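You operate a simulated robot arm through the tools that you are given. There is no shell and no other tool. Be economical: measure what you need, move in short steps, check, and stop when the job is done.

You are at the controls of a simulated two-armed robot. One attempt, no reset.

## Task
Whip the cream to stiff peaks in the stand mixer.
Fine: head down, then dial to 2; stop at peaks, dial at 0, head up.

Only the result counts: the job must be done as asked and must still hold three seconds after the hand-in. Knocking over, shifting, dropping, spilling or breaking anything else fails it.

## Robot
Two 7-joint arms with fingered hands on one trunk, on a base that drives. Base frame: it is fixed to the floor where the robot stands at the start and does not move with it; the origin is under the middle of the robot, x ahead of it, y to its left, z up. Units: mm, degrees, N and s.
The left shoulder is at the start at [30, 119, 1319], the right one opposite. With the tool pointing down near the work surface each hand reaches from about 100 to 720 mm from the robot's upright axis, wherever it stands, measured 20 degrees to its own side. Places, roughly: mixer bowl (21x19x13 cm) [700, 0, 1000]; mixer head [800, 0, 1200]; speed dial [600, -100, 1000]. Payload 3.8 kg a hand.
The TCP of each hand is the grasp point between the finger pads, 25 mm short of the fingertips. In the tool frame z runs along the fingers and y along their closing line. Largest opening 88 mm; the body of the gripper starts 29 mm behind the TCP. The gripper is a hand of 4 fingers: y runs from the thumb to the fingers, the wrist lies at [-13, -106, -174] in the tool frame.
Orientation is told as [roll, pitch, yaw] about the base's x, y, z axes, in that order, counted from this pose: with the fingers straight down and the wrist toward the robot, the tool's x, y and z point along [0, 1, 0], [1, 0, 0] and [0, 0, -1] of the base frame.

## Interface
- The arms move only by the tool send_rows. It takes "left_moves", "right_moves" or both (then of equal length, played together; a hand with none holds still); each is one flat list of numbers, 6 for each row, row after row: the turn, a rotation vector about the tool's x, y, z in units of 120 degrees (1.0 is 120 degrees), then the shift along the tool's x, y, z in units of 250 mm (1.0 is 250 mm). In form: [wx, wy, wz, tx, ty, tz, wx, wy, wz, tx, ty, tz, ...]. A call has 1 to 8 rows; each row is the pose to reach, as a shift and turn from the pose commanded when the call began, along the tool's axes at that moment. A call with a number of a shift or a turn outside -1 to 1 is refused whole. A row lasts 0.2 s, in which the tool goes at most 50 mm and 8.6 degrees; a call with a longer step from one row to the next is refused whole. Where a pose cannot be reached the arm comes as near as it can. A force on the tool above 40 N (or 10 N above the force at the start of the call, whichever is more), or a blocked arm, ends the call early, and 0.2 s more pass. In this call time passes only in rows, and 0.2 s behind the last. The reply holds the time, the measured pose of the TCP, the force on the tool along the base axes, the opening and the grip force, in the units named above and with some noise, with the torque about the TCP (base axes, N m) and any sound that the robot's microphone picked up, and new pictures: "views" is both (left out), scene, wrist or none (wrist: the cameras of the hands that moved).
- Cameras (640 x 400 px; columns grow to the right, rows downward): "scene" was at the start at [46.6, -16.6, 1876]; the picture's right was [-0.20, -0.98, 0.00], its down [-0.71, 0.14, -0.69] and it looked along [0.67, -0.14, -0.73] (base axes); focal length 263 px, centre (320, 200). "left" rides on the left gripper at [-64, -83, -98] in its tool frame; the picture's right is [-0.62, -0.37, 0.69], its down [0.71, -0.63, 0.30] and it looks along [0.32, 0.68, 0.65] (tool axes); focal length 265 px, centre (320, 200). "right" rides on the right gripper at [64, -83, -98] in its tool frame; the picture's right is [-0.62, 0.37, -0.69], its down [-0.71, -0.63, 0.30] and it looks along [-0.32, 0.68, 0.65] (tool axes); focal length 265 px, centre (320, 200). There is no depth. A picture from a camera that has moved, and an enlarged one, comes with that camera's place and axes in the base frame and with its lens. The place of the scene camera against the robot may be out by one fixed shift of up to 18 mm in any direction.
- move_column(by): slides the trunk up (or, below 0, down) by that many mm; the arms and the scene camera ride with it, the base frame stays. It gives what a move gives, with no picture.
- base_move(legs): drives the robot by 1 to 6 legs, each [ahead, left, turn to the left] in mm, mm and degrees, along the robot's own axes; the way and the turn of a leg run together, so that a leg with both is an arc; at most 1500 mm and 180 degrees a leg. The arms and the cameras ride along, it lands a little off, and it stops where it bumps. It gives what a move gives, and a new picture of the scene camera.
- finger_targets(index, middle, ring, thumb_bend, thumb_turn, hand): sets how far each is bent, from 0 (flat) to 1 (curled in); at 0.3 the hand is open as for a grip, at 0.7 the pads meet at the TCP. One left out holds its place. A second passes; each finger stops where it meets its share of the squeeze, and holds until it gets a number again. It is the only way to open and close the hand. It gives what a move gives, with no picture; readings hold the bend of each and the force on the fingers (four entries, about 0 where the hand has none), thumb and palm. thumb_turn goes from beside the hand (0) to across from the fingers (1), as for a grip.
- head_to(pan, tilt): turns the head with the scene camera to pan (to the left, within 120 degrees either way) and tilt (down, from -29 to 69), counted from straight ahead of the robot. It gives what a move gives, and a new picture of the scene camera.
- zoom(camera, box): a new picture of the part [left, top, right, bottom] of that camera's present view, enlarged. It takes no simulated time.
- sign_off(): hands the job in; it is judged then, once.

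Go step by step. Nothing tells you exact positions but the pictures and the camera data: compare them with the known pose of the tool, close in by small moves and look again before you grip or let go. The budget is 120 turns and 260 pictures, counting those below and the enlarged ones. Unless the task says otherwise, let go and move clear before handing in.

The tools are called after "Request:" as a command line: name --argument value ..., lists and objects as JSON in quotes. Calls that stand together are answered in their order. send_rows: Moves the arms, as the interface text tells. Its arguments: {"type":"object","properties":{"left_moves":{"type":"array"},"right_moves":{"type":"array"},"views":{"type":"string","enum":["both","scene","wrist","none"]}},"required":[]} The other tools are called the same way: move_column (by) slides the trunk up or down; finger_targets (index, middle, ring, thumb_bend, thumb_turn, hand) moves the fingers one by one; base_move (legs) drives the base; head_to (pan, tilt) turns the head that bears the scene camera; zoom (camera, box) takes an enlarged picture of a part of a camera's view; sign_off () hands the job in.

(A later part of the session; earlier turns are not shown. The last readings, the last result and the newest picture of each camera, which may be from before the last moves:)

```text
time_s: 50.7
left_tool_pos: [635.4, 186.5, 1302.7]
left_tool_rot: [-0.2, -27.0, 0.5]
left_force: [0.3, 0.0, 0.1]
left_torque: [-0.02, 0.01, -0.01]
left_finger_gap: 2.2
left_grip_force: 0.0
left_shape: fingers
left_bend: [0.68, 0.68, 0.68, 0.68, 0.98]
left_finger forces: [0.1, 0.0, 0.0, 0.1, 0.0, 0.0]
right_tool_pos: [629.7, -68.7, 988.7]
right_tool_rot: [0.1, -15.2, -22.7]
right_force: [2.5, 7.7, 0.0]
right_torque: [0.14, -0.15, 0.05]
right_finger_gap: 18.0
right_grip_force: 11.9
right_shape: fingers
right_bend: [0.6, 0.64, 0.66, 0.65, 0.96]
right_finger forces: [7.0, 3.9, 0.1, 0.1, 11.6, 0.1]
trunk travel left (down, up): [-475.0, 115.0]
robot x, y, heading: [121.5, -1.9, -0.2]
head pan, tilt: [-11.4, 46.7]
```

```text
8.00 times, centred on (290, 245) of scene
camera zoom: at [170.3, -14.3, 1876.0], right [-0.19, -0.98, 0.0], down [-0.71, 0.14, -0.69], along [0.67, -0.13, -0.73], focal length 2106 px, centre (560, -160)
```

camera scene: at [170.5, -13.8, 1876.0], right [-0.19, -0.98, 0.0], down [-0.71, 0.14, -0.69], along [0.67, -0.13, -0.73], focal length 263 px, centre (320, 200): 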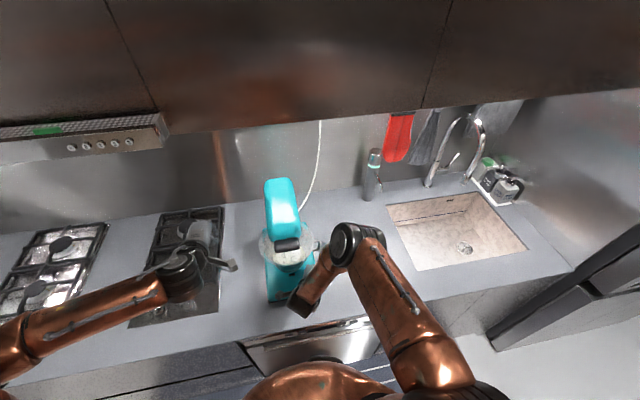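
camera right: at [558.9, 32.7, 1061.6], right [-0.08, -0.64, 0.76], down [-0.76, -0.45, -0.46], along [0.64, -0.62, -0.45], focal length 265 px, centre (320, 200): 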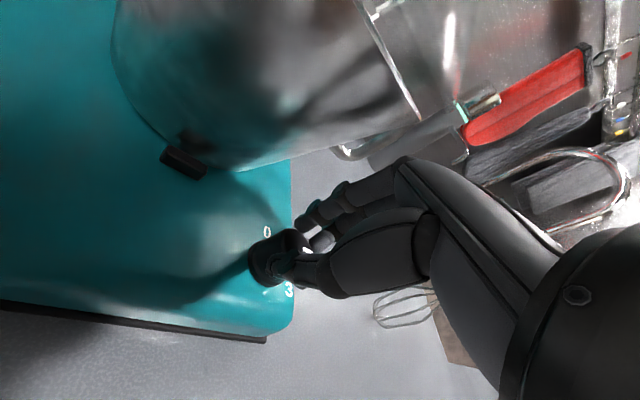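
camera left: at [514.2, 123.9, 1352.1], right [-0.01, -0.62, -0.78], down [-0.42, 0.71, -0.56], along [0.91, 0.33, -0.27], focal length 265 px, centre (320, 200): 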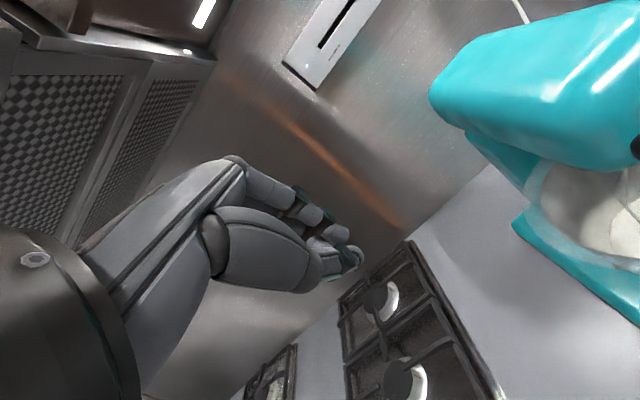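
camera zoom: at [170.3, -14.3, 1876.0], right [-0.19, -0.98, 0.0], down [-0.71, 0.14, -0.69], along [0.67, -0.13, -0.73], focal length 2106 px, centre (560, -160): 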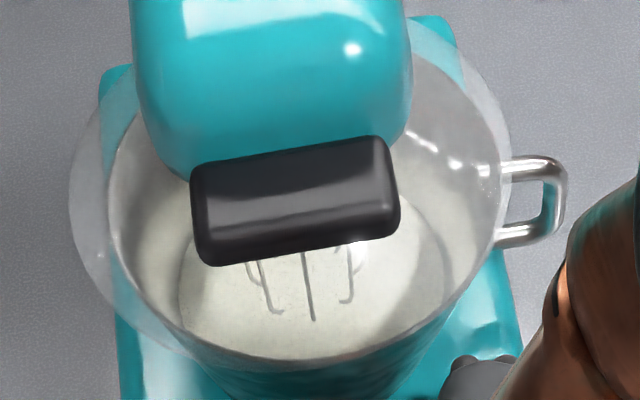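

Progress is slow and steady; I'll watch at slightly longer intervals.

Request:
send_rows --right_moves '[0, 0, 0, 0, 0, 0, 0, 0, 0, 0, 0, 0, 0, 0, 0, 0, 0, 0, 0, 0, 0, 0, 0, 0, 0, 0, 0, 0, 0, 0, 0, 0, 0, 0, 0, 0, 0, 0, 0, 0, 0, 0, 0, 0, 0, 0, 0, 0]' --views "none"

Request:
send_rows --right_moves '[0, 0, 0, 0, 0, 0, 0, 0, 0, 0, 0, 0, 0, 0, 0, 0, 0, 0, 0, 0, 0, 0, 0, 0, 0, 0, 0, 0, 0, 0, 0, 0, 0, 0, 0, 0, 0, 0, 0, 0, 0, 0, 0, 0, 0, 0, 0, 0]' --views "none"

Request:
zoom --camera "scene" --box '[265, 220, 315, 270]'

Request:
send_rows --right_moves '[0, 0, 0, 0, 0, 0, 0, 0, 0, 0, 0, 0, 0, 0, 0, 0, 0, 0, 0, 0, 0, 0, 0, 0, 0, 0, 0, 0, 0, 0, 0, 0, 0, 0, 0, 0, 0, 0, 0, 0, 0, 0, 0, 0, 0, 0, 0, 0]' --views "none"

Request:
zoom --camera "scene" --box '[265, 220, 315, 270]'

```text
time_s: 52.5
left_tool_pos: [635.6, 185.5, 1301.7]
left_tool_rot: [-0.2, -27.0, 0.6]
left_force: [0.0, 0.0, -0.5]
left_torque: [-0.02, 0.03, 0.01]
left_finger_gap: 2.6
left_grip_force: 0.0
left_shape: fingers
left_bend: [0.68, 0.68, 0.68, 0.68, 0.98]
left_finger forces: [0.1, 0.0, 0.1, 0.0, 0.0, 0.0]
right_tool_pos: [631.0, -67.7, 988.2]
right_tool_rot: [0.1, -15.1, -22.8]
right_force: [2.8, 6.7, 1.3]
right_torque: [0.12, -0.15, 0.03]
right_finger_gap: 18.4
right_grip_force: 11.8
right_shape: fingers
right_bend: [0.6, 0.64, 0.66, 0.65, 0.96]
right_finger forces: [7.2, 4.0, 0.0, 0.0, 11.7, 0.0]
trunk travel left (down, up): [-475.0, 115.0]
robot x, y, heading: [122.2, 0.4, 0.3]
head pan, tilt: [-11.4, 46.7]
```

```text
time_s: 54.3
left_tool_pos: [634.7, 186.0, 1301.3]
left_tool_rot: [-0.1, -27.0, 0.5]
left_force: [-0.7, -0.2, -1.0]
left_torque: [0.01, -0.01, -0.03]
left_finger_gap: 2.5
left_grip_force: 0.0
left_shape: fingers
left_bend: [0.68, 0.68, 0.68, 0.68, 0.98]
left_finger forces: [0.0, 0.0, 0.0, 0.1, 0.1, 0.1]
right_tool_pos: [629.6, -66.9, 989.6]
right_tool_rot: [0.1, -15.1, -22.7]
right_force: [3.4, 7.9, 1.3]
right_torque: [0.1, -0.15, 0.0]
right_finger_gap: 18.1
right_grip_force: 11.1
right_shape: fingers
right_bend: [0.6, 0.64, 0.66, 0.65, 0.96]
right_finger forces: [7.0, 3.9, 0.0, 0.0, 11.7, 0.0]
trunk travel left (down, up): [-475.0, 115.0]
robot x, y, heading: [123.4, 1.4, 0.0]
head pan, tilt: [-11.4, 46.7]
```

```text
8.00 times, centred on (290, 245) of scene
camera zoom: at [170.3, -14.3, 1876.0], right [-0.19, -0.98, 0.0], down [-0.71, 0.14, -0.69], along [0.67, -0.13, -0.73], focal length 2106 px, centre (560, -160)
```

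zoom: 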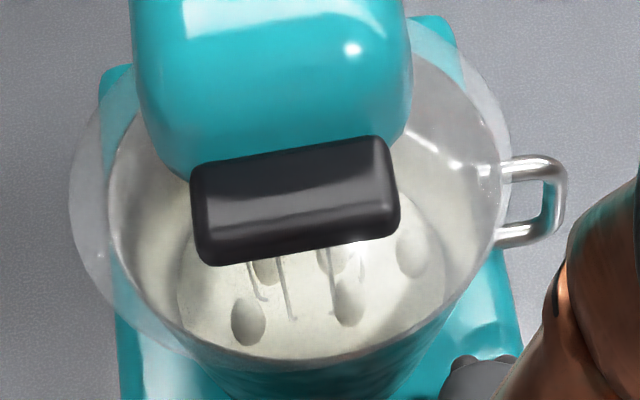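

```text
time_s: 56.1
left_tool_pos: [635.0, 186.6, 1301.4]
left_tool_rot: [-0.1, -27.0, 0.5]
left_force: [0.8, -0.3, 0.4]
left_torque: [0.02, -0.03, -0.04]
left_finger_gap: 2.8
left_grip_force: 0.1
left_shape: fingers
left_bend: [0.68, 0.68, 0.68, 0.68, 0.98]
left_finger forces: [0.0, 0.0, 0.0, 0.1, 0.0, 0.0]
right_tool_pos: [630.9, -67.5, 988.8]
right_tool_rot: [0.1, -15.1, -22.7]
right_force: [2.7, 6.4, 2.3]
right_torque: [0.1, -0.14, 0.02]
right_finger_gap: 18.0
right_grip_force: 11.2
right_shape: fingers
right_bend: [0.6, 0.64, 0.66, 0.65, 0.96]
right_finger forces: [7.1, 3.9, 0.0, 0.1, 11.8, 0.0]
trunk travel left (down, up): [-475.0, 115.0]
robot x, y, heading: [123.1, 1.4, 0.3]
head pan, tilt: [-11.4, 46.7]
```

```text
8.00 times, centred on (290, 245) of scene
camera zoom: at [170.3, -14.3, 1876.0], right [-0.19, -0.98, 0.0], down [-0.71, 0.14, -0.69], along [0.67, -0.13, -0.73], focal length 2106 px, centre (560, -160)
```

zoom: 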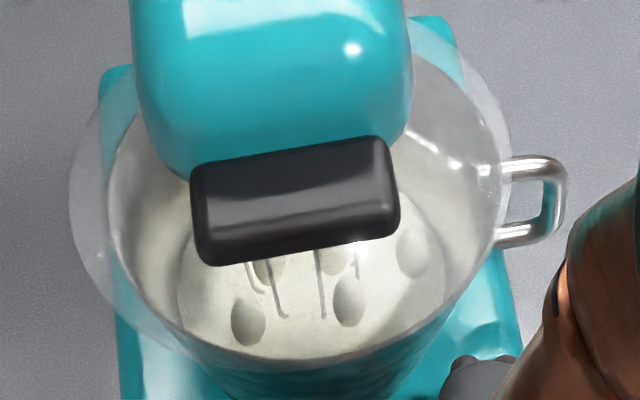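

Peaks have appeared on the surface. I need to judge whether they are still growing: a short step more.

Request:
send_rows --right_moves '[0, 0, 0, 0, 0, 0, 0, 0, 0, 0, 0, 0, 0, 0, 0, 0, 0, 0]' --views "none"

Request:
zoom --camera "scene" --box '[275, 240, 305, 270]'

```text
time_s: 56.9
left_tool_pos: [635.4, 186.4, 1301.2]
left_tool_rot: [-0.1, -27.0, 0.4]
left_force: [0.4, 0.4, 0.6]
left_torque: [0.03, 0.02, 0.0]
left_finger_gap: 2.6
left_grip_force: 0.0
left_shape: fingers
left_bend: [0.68, 0.68, 0.68, 0.68, 0.98]
left_finger forces: [0.1, 0.0, 0.1, 0.1, 0.0, 0.0]
right_tool_pos: [630.4, -66.9, 988.2]
right_tool_rot: [0.0, -15.1, -22.7]
right_force: [3.1, 7.3, 1.3]
right_torque: [0.1, -0.12, 0.06]
right_finger_gap: 17.9
right_grip_force: 11.1
right_shape: fingers
right_bend: [0.6, 0.64, 0.66, 0.65, 0.96]
right_finger forces: [6.9, 3.8, 0.0, 0.0, 11.7, 0.0]
trunk travel left (down, up): [-475.0, 115.0]
robot x, y, heading: [124.6, 0.8, 0.2]
head pan, tilt: [-11.4, 46.7]
```

```text
13.33 times, centred on (290, 255) of scene
camera zoom: at [170.3, -14.3, 1876.0], right [-0.19, -0.98, 0.0], down [-0.71, 0.14, -0.69], along [0.67, -0.13, -0.73], focal length 3510 px, centre (720, -533)
```

zoom: 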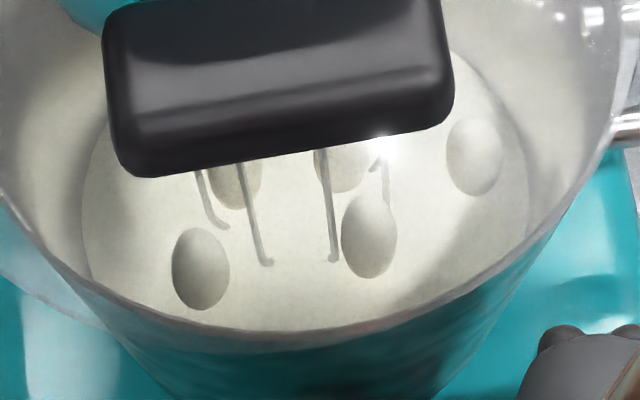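

The peaks stand clearly and hold their shape, so I'll stop now: turning the dial back counter-clockwise.

Request:
send_rows --right_moves '[0, 0.0185, -0.0683, 0, 0, 0, 0, 0.037, -0.1367, 0, 0, 0, 0, 0.0555, -0.205, -0.001, 0, 0, 0, 0.074, -0.2734, -0.002, 0, 0, 0, 0.0924, -0.3417, -0.003, 0, 0, 0, 0.1109, -0.4101, -0.004, 0, 0, 0, 0.1294, -0.4784, -0.004, 0, 0, 0, 0.1479, -0.5468, -0.004, 0, 0]' --views "none"

Request:
send_rows --right_moves '[0, 0.0131, -0.0482, 0, 0, 0, 0, 0.0261, -0.0965, 0, 0, 0]' --views "wrist"

Request:
zoom --camera "right" --box '[200, 170, 380, 320]'

Request:
zoom --camera "scene" --box '[265, 220, 335, 290]'

```text
time_s: 58.7
left_tool_pos: [636.2, 183.3, 1303.4]
left_tool_rot: [-0.1, -27.0, 0.4]
left_force: [0.3, 0.4, -0.6]
left_torque: [-0.02, 0.06, -0.04]
left_finger_gap: 2.7
left_grip_force: 0.1
left_shape: fingers
left_bend: [0.68, 0.68, 0.68, 0.68, 0.98]
left_finger forces: [0.0, 0.1, 0.0, 0.0, 0.0, 0.1]
right_tool_pos: [631.3, -71.3, 988.2]
right_tool_rot: [0.0, -15.3, 45.2]
right_force: [4.3, -7.8, 8.1]
right_torque: [-0.09, -0.21, -0.12]
right_finger_gap: 17.2
right_grip_force: 14.1
right_shape: fingers
right_bend: [0.61, 0.63, 0.66, 0.65, 0.99]
right_finger forces: [6.4, 9.8, 0.1, 0.0, 12.6, 0.1]
trunk travel left (down, up): [-475.0, 115.0]
robot x, y, heading: [123.9, -0.7, 0.1]
head pan, tilt: [-11.4, 46.7]
```

```text
time_s: 59.3
left_tool_pos: [635.1, 184.4, 1301.5]
left_tool_rot: [-0.1, -27.1, 0.4]
left_force: [1.5, -0.6, -0.6]
left_torque: [0.0, 0.0, 0.01]
left_finger_gap: 2.3
left_grip_force: 0.0
left_shape: fingers
left_bend: [0.68, 0.68, 0.68, 0.68, 0.98]
left_finger forces: [0.0, 0.0, 0.0, 0.0, 0.1, 0.0]
right_tool_pos: [630.6, -71.1, 988.5]
right_tool_rot: [0.0, -15.2, 57.2]
right_force: [7.4, -11.6, 11.4]
right_torque: [-0.2, -0.21, -0.17]
right_finger_gap: 17.4
right_grip_force: 14.8
right_shape: fingers
right_bend: [0.62, 0.63, 0.66, 0.64, 1.0]
right_finger forces: [5.5, 10.1, 0.0, 0.0, 14.5, 0.0]
trunk travel left (down, up): [-475.0, 115.0]
robot x, y, heading: [125.6, -1.3, 0.3]
head pan, tilt: [-11.4, 46.7]
camera right: at [521.0, -126.3, 1060.8], right [0.61, -0.19, 0.77], down [0.31, -0.83, -0.46], along [0.72, 0.52, -0.45], focal length 265 px, centre (320, 200)
```

right: 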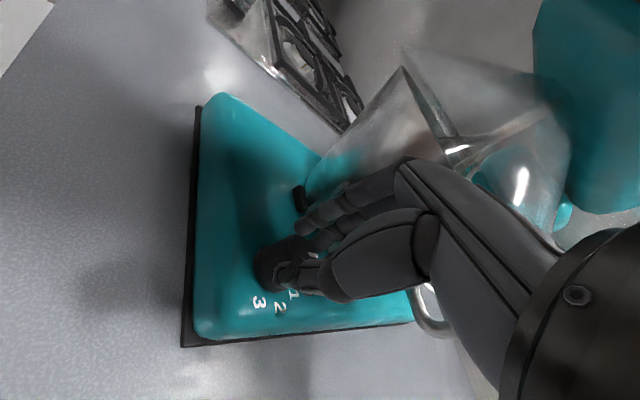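

```text
2.67 times, centred on (290, 245) of right
camera zoom: at [521.0, -126.3, 1060.8], right [0.61, -0.19, 0.77], down [0.31, -0.83, -0.46], along [0.72, 0.52, -0.45], focal length 708 px, centre (400, 80)
```

zoom: 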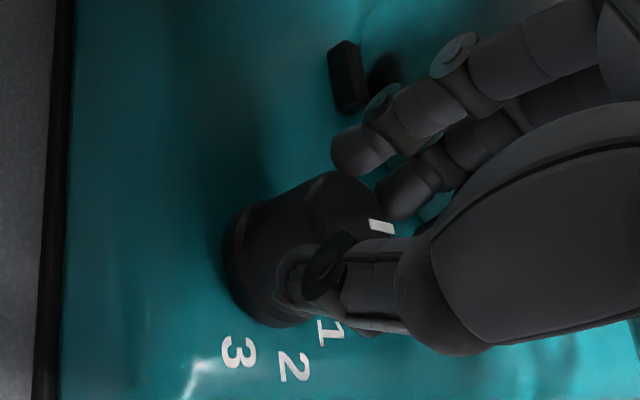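

```text
5.71 times, centred on (300, 255) of scene
camera zoom: at [170.5, -17.8, 1876.0], right [-0.19, -0.98, 0.0], down [-0.71, 0.14, -0.69], along [0.67, -0.13, -0.73], focal length 1504 px, centre (434, -114)
```

zoom: 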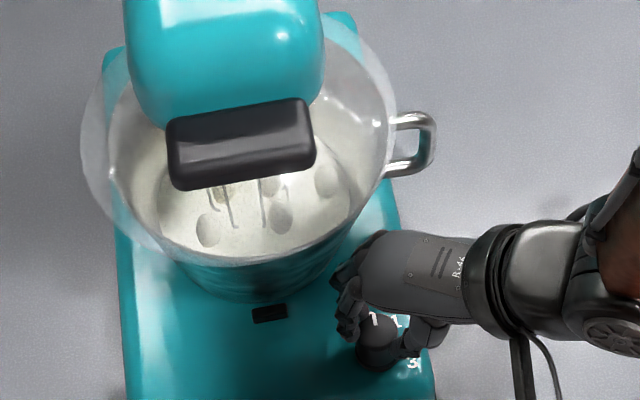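

The dial came back with the hand; the pointer should be near 0. Checking that the whisk has stopped.

Request:
zoom --camera "scene" --box '[275, 240, 305, 270]'

Request:
send_rows --right_moves '[0, 0, 0, 0, 0, 0]' --views "none"

Request:
zoom --camera "scene" --box '[275, 240, 305, 270]'

Request:
zoom --camera "scene" --box '[295, 265, 325, 290]'

```text
13.33 times, centred on (290, 255) of scene
camera zoom: at [170.5, -17.8, 1876.0], right [-0.19, -0.98, 0.0], down [-0.71, 0.14, -0.69], along [0.67, -0.13, -0.73], focal length 3510 px, centre (720, -533)
```

zoom: 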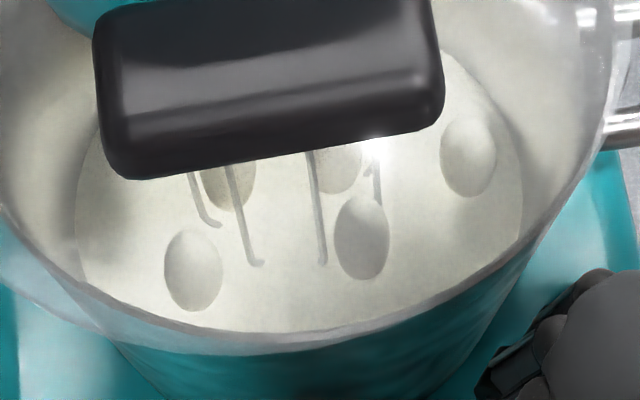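

```text
time_s: 59.7
left_tool_pos: [635.4, 184.0, 1302.2]
left_tool_rot: [0.1, -26.9, 0.4]
left_force: [0.0, 0.4, -0.1]
left_torque: [-0.01, 0.0, -0.02]
left_finger_gap: 2.5
left_grip_force: 0.0
left_shape: fingers
left_bend: [0.68, 0.68, 0.68, 0.68, 0.98]
left_finger forces: [0.0, 0.1, 0.0, 0.0, 0.0, 0.0]
right_tool_pos: [631.0, -70.1, 989.5]
right_tool_rot: [0.0, -15.3, 57.2]
right_force: [8.3, -12.7, 11.6]
right_torque: [-0.15, -0.23, -0.16]
right_finger_gap: 17.3
right_grip_force: 15.0
right_shape: fingers
right_bend: [0.62, 0.63, 0.66, 0.64, 1.0]
right_finger forces: [5.0, 11.2, 0.0, 0.0, 14.5, 0.0]
trunk travel left (down, up): [-475.0, 115.0]
robot x, y, heading: [124.9, 2.0, 0.2]
head pan, tilt: [-11.4, 46.7]
```

```text
13.33 times, centred on (290, 255) of scene
camera zoom: at [170.4, -18.3, 1876.0], right [-0.19, -0.98, 0.0], down [-0.71, 0.14, -0.69], along [0.67, -0.13, -0.73], focal length 3510 px, centre (720, -533)
```

zoom: 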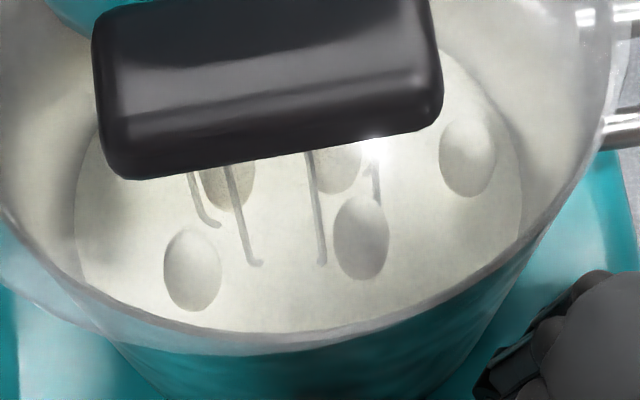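

```text
16.00 times, centred on (310, 278) of scene
camera zoom: at [170.4, -18.3, 1876.0], right [-0.19, -0.98, 0.0], down [-0.71, 0.14, -0.69], along [0.67, -0.13, -0.73], focal length 4213 px, centre (480, -1040)
```

zoom: 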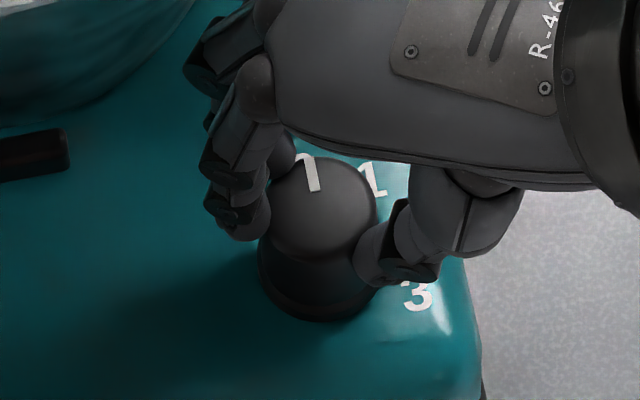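

The whisk has stopped and the peaks stand. Releasing the dial to read the pointer.

Request:
finger_targets --hand "right" --index 0.46 --middle 0.46 --ring 0.46 --thumb_bend 0.48

Request:
zoom --camera "right" --box '[200, 170, 380, 320]'

Request:
zoom --camera "scene" --box '[295, 265, 325, 290]'

```text
time_s: 60.7
left_tool_pos: [635.5, 185.7, 1301.7]
left_tool_rot: [-0.1, -27.1, 0.3]
left_force: [0.3, -1.1, 0.5]
left_torque: [-0.01, 0.03, -0.02]
left_finger_gap: 2.4
left_grip_force: 0.0
left_shape: fingers
left_bend: [0.68, 0.68, 0.68, 0.68, 0.98]
left_finger forces: [0.0, 0.0, 0.0, 0.1, 0.0, 0.0]
right_tool_pos: [628.9, -67.4, 987.9]
right_tool_rot: [0.2, -15.2, 57.2]
right_force: [-0.4, 0.5, 0.2]
right_torque: [0.02, -0.01, 0.03]
right_finger_gap: 47.7
right_grip_force: 0.0
right_shape: fingers
right_bend: [0.46, 0.46, 0.46, 0.48, 0.98]
right_finger forces: [0.0, 0.0, 0.5, 0.0, 0.0, 0.0]
trunk travel left (down, up): [-475.0, 115.0]
robot x, y, heading: [120.1, 1.6, 0.3]
head pan, tilt: [-11.4, 46.7]
```

```text
2.67 times, centred on (290, 245) of right
camera zoom: at [519.5, -124.4, 1060.6], right [0.62, -0.19, 0.76], down [0.31, -0.83, -0.46], along [0.72, 0.52, -0.45], focal length 708 px, centre (400, 80)
```

zoom: 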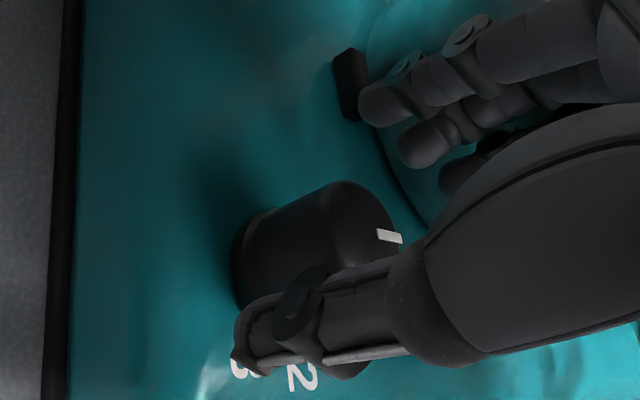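

```text
16.00 times, centred on (310, 278) of scene
camera zoom: at [169.8, -15.9, 1875.9], right [-0.19, -0.98, 0.0], down [-0.71, 0.14, -0.69], along [0.67, -0.13, -0.73], focal length 4213 px, centre (480, -1040)
```

zoom: 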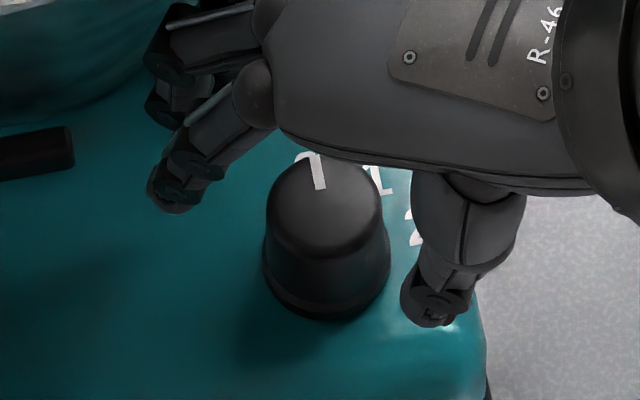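

The pointer sits at the 0 mark. Withdrawing the right hand along its fingers.

Request:
send_rows --right_moves '[0, 0, 0, 0, 0, -0.1, 0, 0, 0, 0, 0, -0.2, 0, 0, 0, 0, -0.12, -0.3, 0, 0, 0, 0, -0.28, -0.38, 0, 0, 0, 0, -0.44, -0.4]' --views "wrist"

Request:
zoom --camera "scene" --box '[260, 215, 340, 300]'

Request:
zoom --camera "scene" --box '[295, 265, 325, 290]'

```text
time_s: 61.9
left_tool_pos: [634.7, 185.0, 1303.6]
left_tool_rot: [-0.2, -27.1, 0.4]
left_force: [0.3, -0.1, 0.4]
left_torque: [-0.02, -0.01, -0.03]
left_finger_gap: 2.5
left_grip_force: 0.0
left_shape: fingers
left_bend: [0.68, 0.68, 0.68, 0.68, 0.98]
left_finger forces: [0.0, 0.0, 0.1, 0.0, 0.0, 0.1]
right_tool_pos: [556.8, -183.9, 1057.2]
right_tool_rot: [0.0, -15.2, 57.2]
right_force: [-0.5, 0.0, -0.2]
right_torque: [0.01, 0.0, 0.02]
right_finger_gap: 47.9
right_grip_force: 0.0
right_shape: fingers
right_bend: [0.46, 0.46, 0.46, 0.48, 0.98]
right_finger forces: [0.0, 0.0, 0.0, 0.0, 0.1, 0.0]
trunk travel left (down, up): [-475.0, 115.0]
robot x, y, heading: [121.9, 2.2, 0.2]
head pan, tilt: [-11.4, 46.7]
camera right: at [446.8, -239.2, 1130.5], right [0.61, -0.19, 0.77], down [0.32, -0.83, -0.46], along [0.72, 0.52, -0.45], focal length 265 px, centre (320, 200)
```

right: 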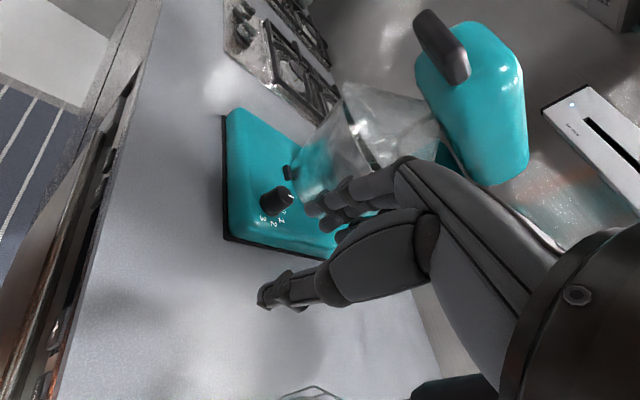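

```text
4.71 times, centred on (300, 258) of scene
camera zoom: at [169.5, -17.1, 1875.9], right [-0.19, -0.98, 0.0], down [-0.71, 0.14, -0.69], along [0.67, -0.13, -0.73], focal length 1239 px, centre (414, -71)
```

zoom: 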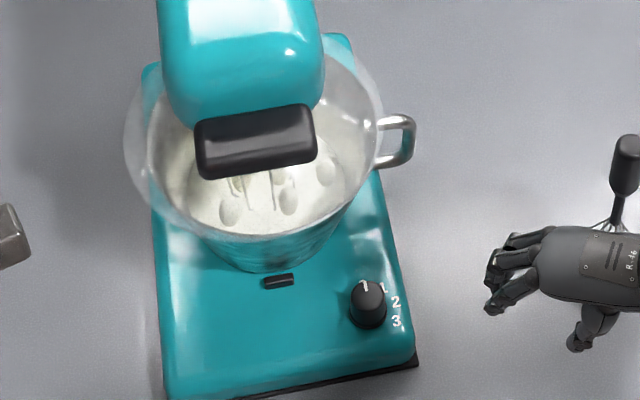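

```text
16.00 times, centred on (310, 278) of scene
camera zoom: at [169.5, -17.1, 1875.9], right [-0.19, -0.98, 0.0], down [-0.71, 0.14, -0.69], along [0.67, -0.13, -0.73], focal length 4213 px, centre (480, -1040)
```

zoom: 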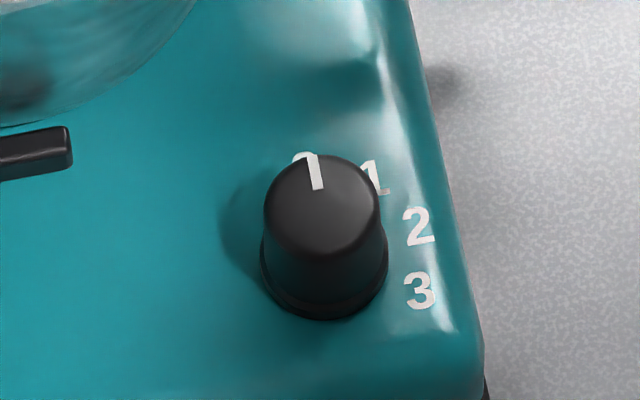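

The dial reads 0 and the whisk is still. Now to raise the head: I'll back the robot off to give the left arm room, and bring the left hand level in front of the bar, thumb below.

Request:
base_move --legs '[[-130, 0, 0]]'

Request:
finger_targets --hand "left" --index 0.42 --middle 0.42 --ring 0.42 --thumb_bend 0.42

Request:
send_rows --left_moves '[-0.0667, 0, 0, -0.123, 0.012, 0.08, -0.1333, 0, 0, -0.247, 0.023, 0.16, -0.2, 0, 0, -0.37, 0.035, 0.24, -0.2667, 0, 0, -0.493, 0.047, 0.32, -0.3333, 0, 0, -0.617, 0.058, 0.4, -0.4, 0, 0, -0.74, 0.07, 0.48]' --views "both"

Request:
zoom --camera "scene" --box '[230, 170, 340, 270]'

```text
time_s: 63.2
left_tool_pos: [504.6, 184.6, 1302.3]
left_tool_rot: [0.0, -27.0, 0.5]
left_force: [-0.4, 0.1, -0.6]
left_torque: [0.0, 0.0, 0.0]
left_finger_gap: 2.5
left_grip_force: 0.1
left_shape: fingers
left_bend: [0.68, 0.68, 0.68, 0.68, 0.98]
left_finger forces: [0.0, 0.0, 0.1, 0.0, 0.1, 0.1]
right_tool_pos: [426.3, -183.1, 1057.7]
right_tool_rot: [0.1, -15.2, 57.3]
right_force: [0.2, 0.0, 0.4]
right_torque: [-0.01, 0.0, -0.02]
right_finger_gap: 47.6
right_grip_force: 0.1
right_shape: fingers
right_bend: [0.46, 0.46, 0.46, 0.48, 0.98]
right_finger forces: [0.1, 0.0, 0.1, 0.0, 0.0, 0.1]
trunk travel left (down, up): [-475.0, 115.0]
robot x, y, heading: [-9.7, 1.8, 0.6]
head pan, tilt: [-11.4, 46.7]
camera scene: at [39.5, -16.5, 1875.9], right [-0.19, -0.98, 0.0], down [-0.71, 0.14, -0.69], along [0.67, -0.13, -0.73], focal length 263 px, centre (320, 200)
```

scene: 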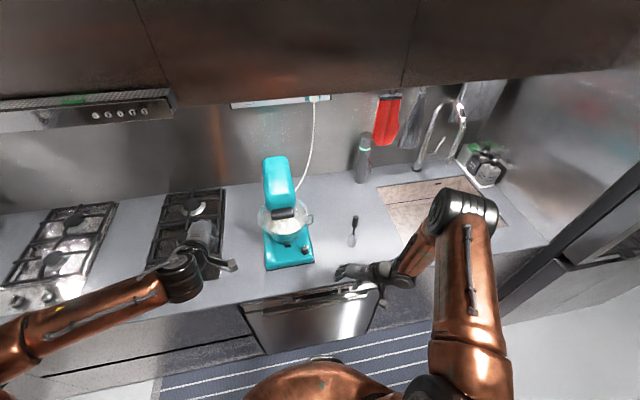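

```text
time_s: 64.2
left_tool_pos: [504.0, 186.0, 1301.8]
left_tool_rot: [-0.1, -27.0, 0.5]
left_force: [-0.1, -0.3, -0.6]
left_torque: [-0.02, -0.02, 0.01]
left_finger_gap: 58.8
left_grip_force: 0.0
left_shape: fingers
left_bend: [0.42, 0.42, 0.42, 0.42, 0.98]
left_finger forces: [0.0, 0.1, 0.2, 0.0, 0.0, 0.0]
right_tool_pos: [425.1, -183.1, 1057.8]
right_tool_rot: [0.1, -15.3, 57.3]
right_force: [-0.7, 0.0, 0.4]
right_torque: [0.01, 0.01, 0.0]
right_finger_gap: 47.6
right_grip_force: 0.0
right_shape: fingers
right_bend: [0.46, 0.46, 0.46, 0.48, 0.98]
right_finger forces: [0.0, 0.0, 0.1, 0.0, 0.0, 0.0]
trunk travel left (down, up): [-475.0, 115.0]
robot x, y, heading: [-4.7, 3.3, 0.3]
head pan, tilt: [-11.4, 46.7]
```

```text
time_s: 65.6
left_tool_pos: [683.1, 267.5, 1335.3]
left_tool_rot: [10.5, -70.6, -20.3]
left_force: [0.3, 0.4, 0.5]
left_torque: [-0.01, -0.03, 0.0]
left_finger_gap: 59.1
left_grip_force: 0.0
left_shape: fingers
left_bend: [0.42, 0.42, 0.42, 0.42, 0.98]
left_finger forces: [0.0, 0.0, 0.0, 0.1, 0.0, 0.0]
left hand out of reach, approached as far as the arm can: row 1, 2, 3, 4, 5, 6
right_tool_pos: [427.8, -182.6, 1056.5]
right_tool_rot: [0.0, -15.3, 57.2]
right_force: [1.3, -0.3, -0.2]
right_torque: [-0.03, 0.0, 0.04]
right_finger_gap: 48.1
right_grip_force: 0.0
right_shape: fingers
right_bend: [0.46, 0.46, 0.46, 0.48, 0.98]
right_finger forces: [0.1, 0.1, 0.0, 0.0, 0.1, 0.0]
trunk travel left (down, up): [-475.0, 115.0]
robot x, y, heading: [-9.2, -2.1, 0.4]
head pan, tilt: [-11.4, 46.7]
camera scene: at [41.2, -17.4, 1875.8], right [-0.19, -0.98, 0.0], down [-0.72, 0.14, -0.69], along [0.67, -0.13, -0.73], focal length 263 px, centre (320, 200)
camera left: at [553.0, 229.9, 1284.8], right [0.42, -0.67, -0.61], down [0.22, 0.73, -0.65], along [0.88, 0.14, 0.45], focal length 265 px, centre (320, 200)
```

scene: 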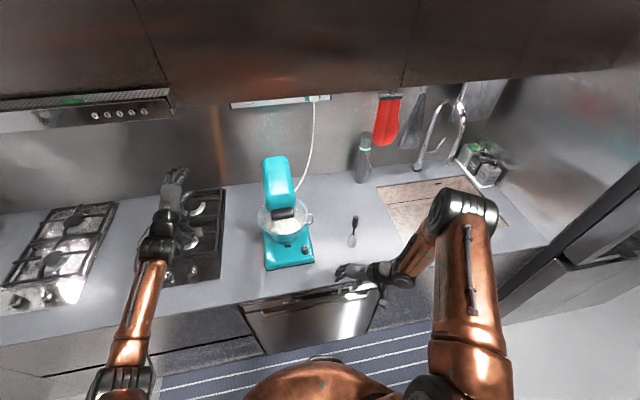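
left: 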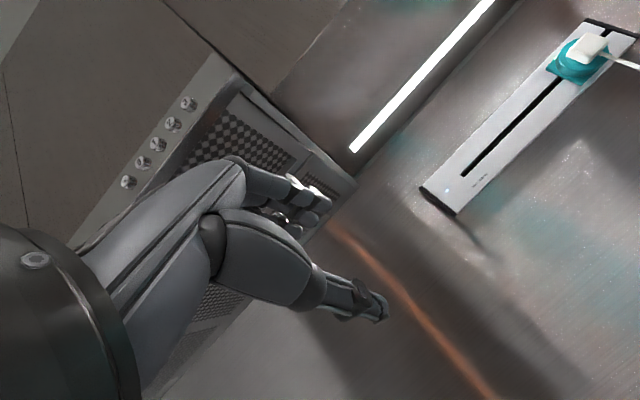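

```text
4.00 times, centred on (285, 220) of scene
camera zoom: at [41.2, -17.4, 1875.8], right [-0.19, -0.98, 0.0], down [-0.72, 0.14, -0.69], along [0.67, -0.13, -0.73], focal length 1053 px, centre (460, 120)
```

zoom: 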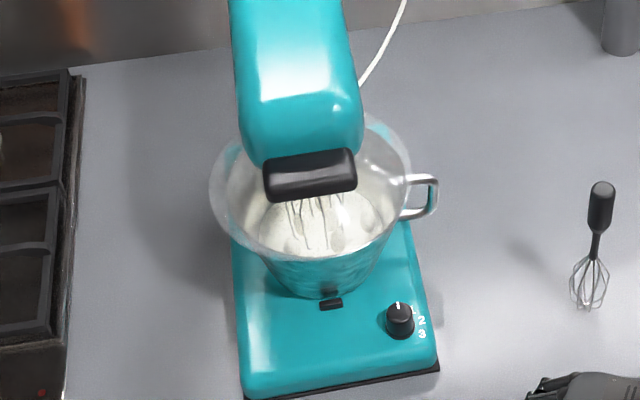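

The arm found no fold for that pose and swung aside without touching anything. The bar is too low relative to the shoulder; I'll bring the left hand back, raise the right hand, and then lower the trunk.

Request:
send_rows --left_moves '[0.0518, 0.0111, -0.0147, -0.073, 0.0146, -0.131, 0.1036, 0.0222, -0.0295, -0.146, 0.0292, -0.261, 0.1554, 0.0334, -0.0442, -0.219, 0.0438, -0.392, 0.2072, 0.0445, -0.059, -0.292, 0.0584, -0.522, 0.259, 0.0556, -0.0737, -0.365, 0.073, -0.653, 0.259, 0.0556, -0.0737, -0.365, 0.073, -0.653]' --right_moves '[0, 0, 0, 0, 0.042, -0.155, 0, 0, 0, 0, 0.083, -0.31, 0, 0, 0, 0, 0.125, -0.465, 0, 0, 0, 0, 0.167, -0.62, 0, 0, 0, 0, 0.208, -0.775, 0, 0, 0, 0, 0.25, -0.925]' --views "both"

```text
time_s: 67.0
left_tool_pos: [528.6, 219.9, 1409.0]
left_tool_rot: [-0.1, -40.0, 0.1]
left_force: [-0.6, 0.2, 0.3]
left_torque: [-0.03, 0.02, -0.02]
left_finger_gap: 59.3
left_grip_force: 0.0
left_shape: fingers
left_bend: [0.42, 0.42, 0.42, 0.42, 0.98]
left_finger forces: [0.0, 0.0, 0.1, 0.0, 0.0, 0.1]
left hand out of reach, approached as far as the arm can: row 2, 3
right_tool_pos: [428.1, -180.7, 1299.3]
right_tool_rot: [0.0, -15.1, 57.3]
right_force: [-0.7, 0.4, -0.1]
right_torque: [0.0, -0.03, -0.01]
right_finger_gap: 47.8
right_grip_force: 0.0
right_shape: fingers
right_bend: [0.46, 0.46, 0.46, 0.48, 0.98]
right_finger forces: [0.1, 0.1, 0.1, 0.0, 0.0, 0.0]
trunk travel left (down, up): [-475.0, 115.0]
robot x, y, heading: [-6.2, -0.6, 0.6]
head pan, tilt: [-11.4, 46.7]
camera scene: at [37.1, -15.3, 1876.0], right [-0.19, -0.98, 0.0], down [-0.71, 0.14, -0.69], along [0.67, -0.13, -0.73], focal length 263 px, centre (320, 200)
camera right: at [317.5, -236.2, 1372.4], right [0.62, -0.19, 0.77], down [0.32, -0.83, -0.46], along [0.72, 0.52, -0.45], focal length 265 px, centre (320, 200)
camera left: at [399.3, 155.4, 1431.0], right [0.16, -0.62, -0.77], down [-0.29, 0.71, -0.64], along [0.94, 0.32, -0.06], focal length 265 px, centre (320, 200)
```

scene: 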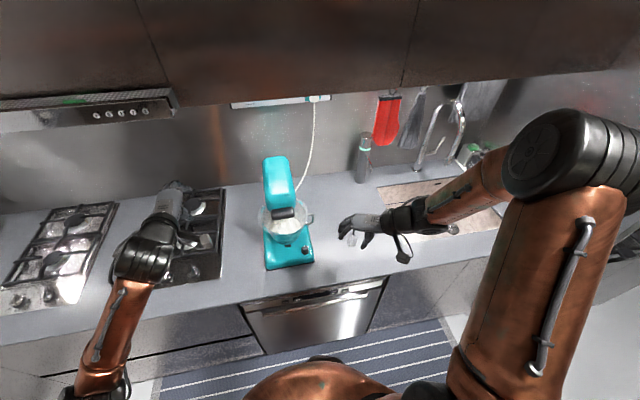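
right: 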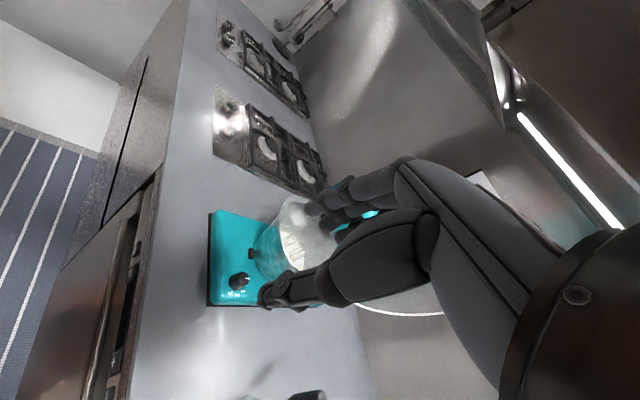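
left: 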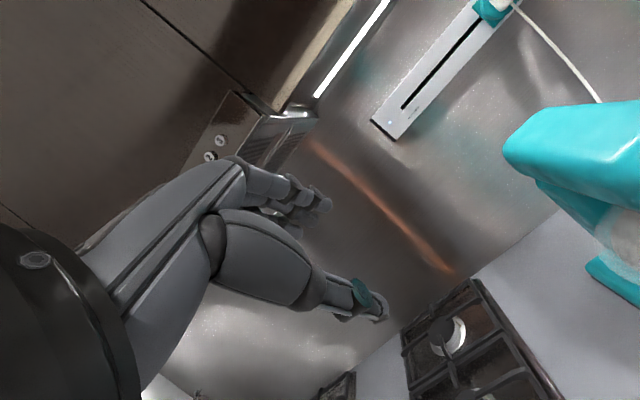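

Both arms are clear of everything. Lowering the trunk by 150 mm.

Request:
move_column --by -150

Request:
zoom --camera "scene" --box '[0, 0, 640, 400]'

Request:
zoom --camera "scene" --box '[225, 120, 345, 240]'

```text
time_s: 68.8
left_tool_pos: [529.1, 219.3, 1258.7]
left_tool_rot: [0.0, -40.0, 0.0]
left_force: [0.0, 0.5, 0.6]
left_torque: [-0.02, 0.01, 0.0]
left_finger_gap: 58.9
left_grip_force: 0.0
left_shape: fingers
left_bend: [0.42, 0.42, 0.42, 0.42, 0.98]
left_finger forces: [0.0, 0.0, 0.1, 0.0, 0.0, 0.0]
right_tool_pos: [427.9, -179.8, 1148.9]
right_tool_rot: [0.0, -15.2, 57.3]
right_force: [0.2, -0.2, 0.4]
right_torque: [0.01, -0.01, 0.03]
right_finger_gap: 47.7
right_grip_force: 0.1
right_shape: fingers
right_bend: [0.46, 0.46, 0.46, 0.48, 0.98]
right_finger forces: [0.0, 0.1, 0.1, 0.1, 0.1, 0.1]
trunk travel left (down, up): [-325.0, 265.0]
robot x, y, heading: [-9.8, -3.0, 0.5]
head pan, tilt: [-11.4, 46.7]
```

```text
1.00 times, centred on (320, 200) of scene (not enlarged: the box is as wide or as high as the picture)
camera zoom: at [38.2, -16.6, 1726.1], right [-0.19, -0.98, 0.0], down [-0.71, 0.14, -0.69], along [0.67, -0.13, -0.73], focal length 263 px, centre (320, 200)
```

zoom: 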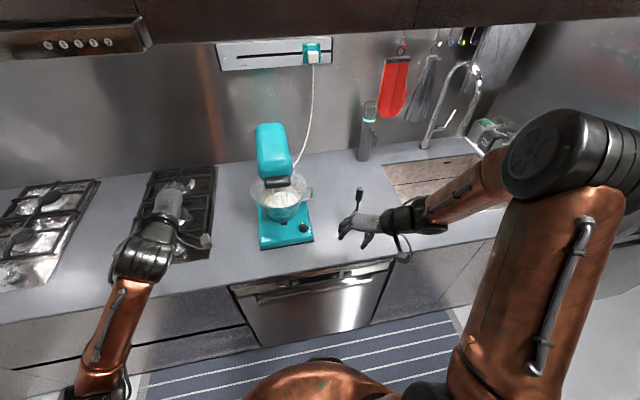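

```text
3.33 times, centred on (285, 180) of scene
camera zoom: at [38.2, -16.6, 1726.1], right [-0.19, -0.98, 0.0], down [-0.71, 0.14, -0.69], along [0.67, -0.13, -0.73], focal length 878 px, centre (437, 267)
```

zoom: 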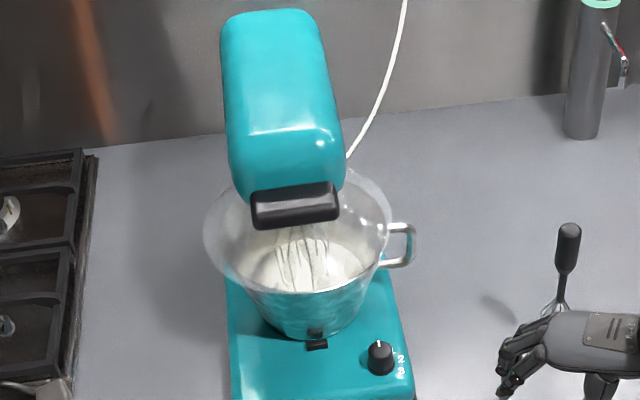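

Two trunk heights triangulate the bar at about (650, 3, 1183). Moving the left hand in front of it, half-way first.

Request:
send_rows --left_moves '[-0.0486, 0, 0, -0.144, 0.0, 0.052, -0.0972, 0, 0, -0.288, 0.0, 0.104, -0.1458, 0, 0, -0.432, 0.002, 0.156]' --views "both"

```text
time_s: 69.6
left_tool_pos: [553.4, 230.3, 1299.9]
left_tool_rot: [0.2, -54.9, -4.0]
left_force: [0.7, 0.3, -0.1]
left_torque: [-0.01, -0.02, 0.02]
left_finger_gap: 58.8
left_grip_force: 0.1
left_shape: fingers
left_bend: [0.42, 0.42, 0.42, 0.42, 0.98]
left_finger forces: [0.0, 0.0, 0.0, 0.0, 0.0, 0.0]
left hand out of reach, approached as far as the arm can: row 1, 2, 3
right_tool_pos: [429.0, -180.4, 1148.3]
right_tool_rot: [0.1, -15.3, 57.3]
right_force: [-0.5, 0.8, 0.0]
right_torque: [0.01, 0.01, 0.0]
right_finger_gap: 48.0
right_grip_force: 0.1
right_shape: fingers
right_bend: [0.46, 0.46, 0.46, 0.48, 0.98]
right_finger forces: [0.0, 0.0, 0.0, 0.1, 0.1, 0.1]
trunk travel left (down, up): [-325.0, 265.0]
robot x, y, heading: [-9.3, -3.6, 0.3]
head pan, tilt: [-11.4, 46.7]
camera scene: at [38.8, -16.8, 1725.9], right [-0.19, -0.98, 0.0], down [-0.71, 0.14, -0.69], along [0.67, -0.13, -0.73], focal length 263 px, centre (320, 200)
camera left: at [420.6, 174.7, 1289.6], right [0.31, -0.64, -0.7], down [-0.06, 0.72, -0.69], along [0.95, 0.26, 0.18], focal length 265 px, centre (320, 200)
```

scene: 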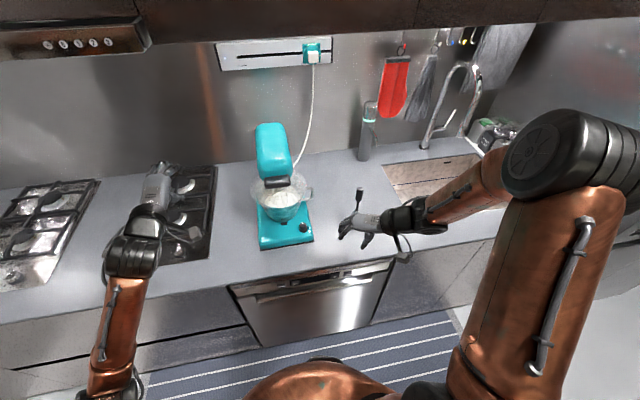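
left: 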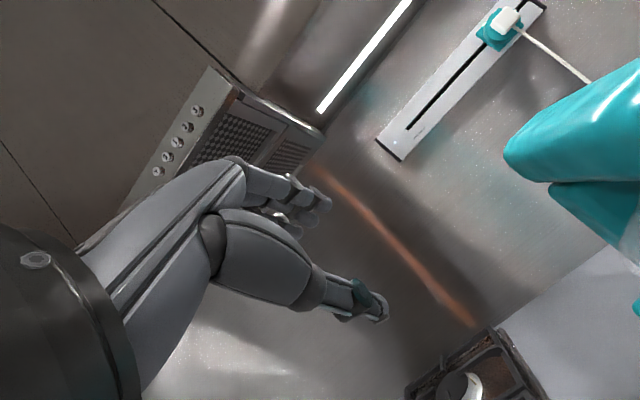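

The arm is in an elbow-low fold. I'll return it to a start-like pose (fingers down, high) to get the elbow-high fold back.

Request:
send_rows --left_moves '[0.0573, 0, 0, -0.04, 0.03, -0.05, 0.1145, 0, 0, -0.08, 0.06, -0.1, 0.1718, 0, 0, -0.12, 0.09, -0.15, 0.229, 0, 0, -0.16, 0.12, -0.2, 0.2863, 0, 0, -0.2, 0.15, -0.25, 0.3435, 0, 0, -0.24, 0.18, -0.3, 0.4008, 0, 0, -0.28, 0.21, -0.33, 0.458, 0, 0, -0.32, 0.243, -0.35]' --views "scene"

```text
time_s: 71.4
left_tool_pos: [514.9, 146.9, 1399.6]
left_tool_rot: [0.1, 0.1, -3.8]
left_force: [-1.2, 0.0, -0.8]
left_torque: [0.0, 0.0, 0.03]
left_finger_gap: 59.4
left_grip_force: 0.1
left_shape: fingers
left_bend: [0.42, 0.42, 0.42, 0.42, 0.98]
left_finger forces: [0.0, 0.0, 0.0, 0.1, 0.0, 0.0]
right_tool_pos: [427.6, -182.6, 1148.2]
right_tool_rot: [0.0, -15.3, 57.3]
right_force: [0.3, -0.2, 0.0]
right_torque: [-0.01, 0.01, -0.06]
right_finger_gap: 47.8
right_grip_force: 0.1
right_shape: fingers
right_bend: [0.46, 0.46, 0.46, 0.48, 0.98]
right_finger forces: [0.1, 0.1, 0.0, 0.0, 0.1, 0.0]
trunk travel left (down, up): [-325.0, 265.0]
robot x, y, heading: [-9.3, 0.0, 0.7]
head pan, tilt: [-11.4, 46.7]
camera scene: at [38.4, -17.9, 1725.9], right [-0.19, -0.98, 0.0], down [-0.71, 0.14, -0.69], along [0.67, -0.13, -0.73], focal length 263 px, centre (320, 200)
```

scene: 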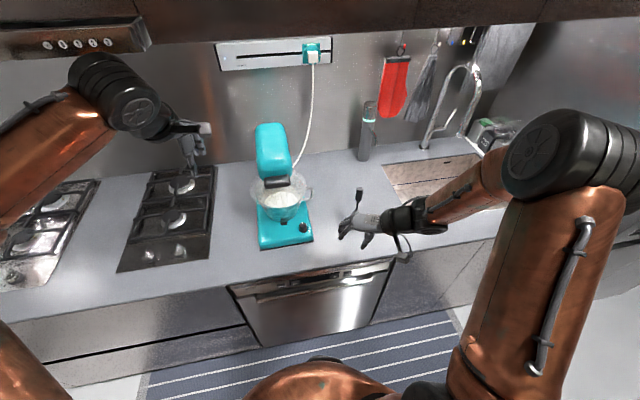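

The elbow is high again. Repeating the first approach: level the hand while moving in front of the bar, at a safe distance.

Request:
send_rows --left_moves '[-0.0643, 0, -0.0045, -0.0816, 0.014, 0.0629, -0.1286, 0, -0.0091, -0.1631, 0.028, 0.1257, -0.1929, 0, -0.0136, -0.2447, 0.042, 0.1886, -0.2571, 0, -0.0181, -0.3263, 0.056, 0.2514, -0.3214, 0, -0.0226, -0.4079, 0.07, 0.3143, -0.3857, 0, -0.0272, -0.4894, 0.084, 0.3771, -0.45, 0, -0.0317, -0.571, 0.098, 0.44]' --views "both"

```text
time_s: 73.0
left_tool_pos: [527.6, -1.2, 1288.8]
left_tool_rot: [-2.5, -54.1, 1.5]
left_force: [-0.2, 0.5, -0.5]
left_torque: [0.01, -0.01, 0.04]
left_finger_gap: 59.1
left_grip_force: 0.0
left_shape: fingers
left_bend: [0.42, 0.42, 0.42, 0.42, 0.98]
left_finger forces: [0.1, 0.1, 0.1, 0.0, 0.0, 0.0]
right_tool_pos: [427.7, -184.7, 1148.1]
right_tool_rot: [0.1, -15.4, 57.4]
right_force: [-0.4, 0.1, -0.4]
right_torque: [-0.01, -0.02, 0.03]
right_finger_gap: 47.6
right_grip_force: 0.1
right_shape: fingers
right_bend: [0.46, 0.46, 0.46, 0.48, 0.98]
right_finger forces: [0.0, 0.0, 0.0, 0.0, 0.1, 0.1]
trunk travel left (down, up): [-325.0, 265.0]
robot x, y, heading: [-10.7, 0.5, 0.5]
head pan, tilt: [-11.4, 46.7]
camera scene: at [37.6, -20.9, 1726.0], right [-0.19, -0.98, 0.0], down [-0.71, 0.14, -0.69], along [0.67, -0.13, -0.73], focal length 263 px, centre (320, 200)
camera left: at [396.8, -63.2, 1281.0], right [0.34, -0.64, -0.69], down [-0.11, 0.7, -0.71], along [0.93, 0.32, 0.16], focal length 265 px, centre (320, 200)
```

scene: 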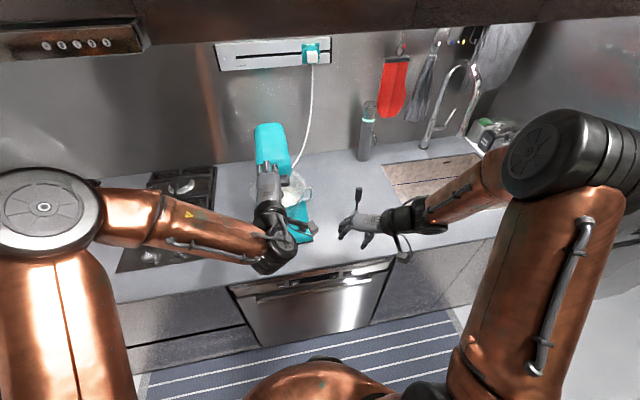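
left: 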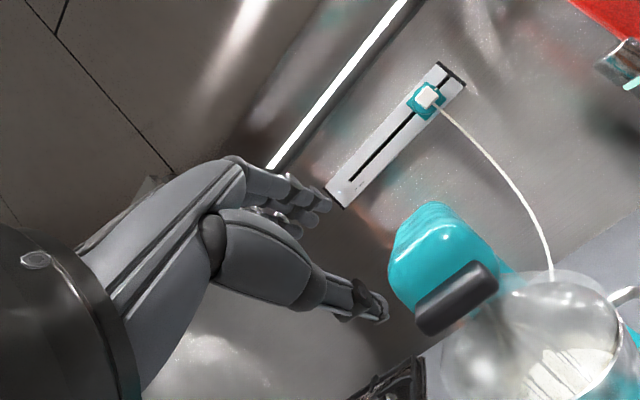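

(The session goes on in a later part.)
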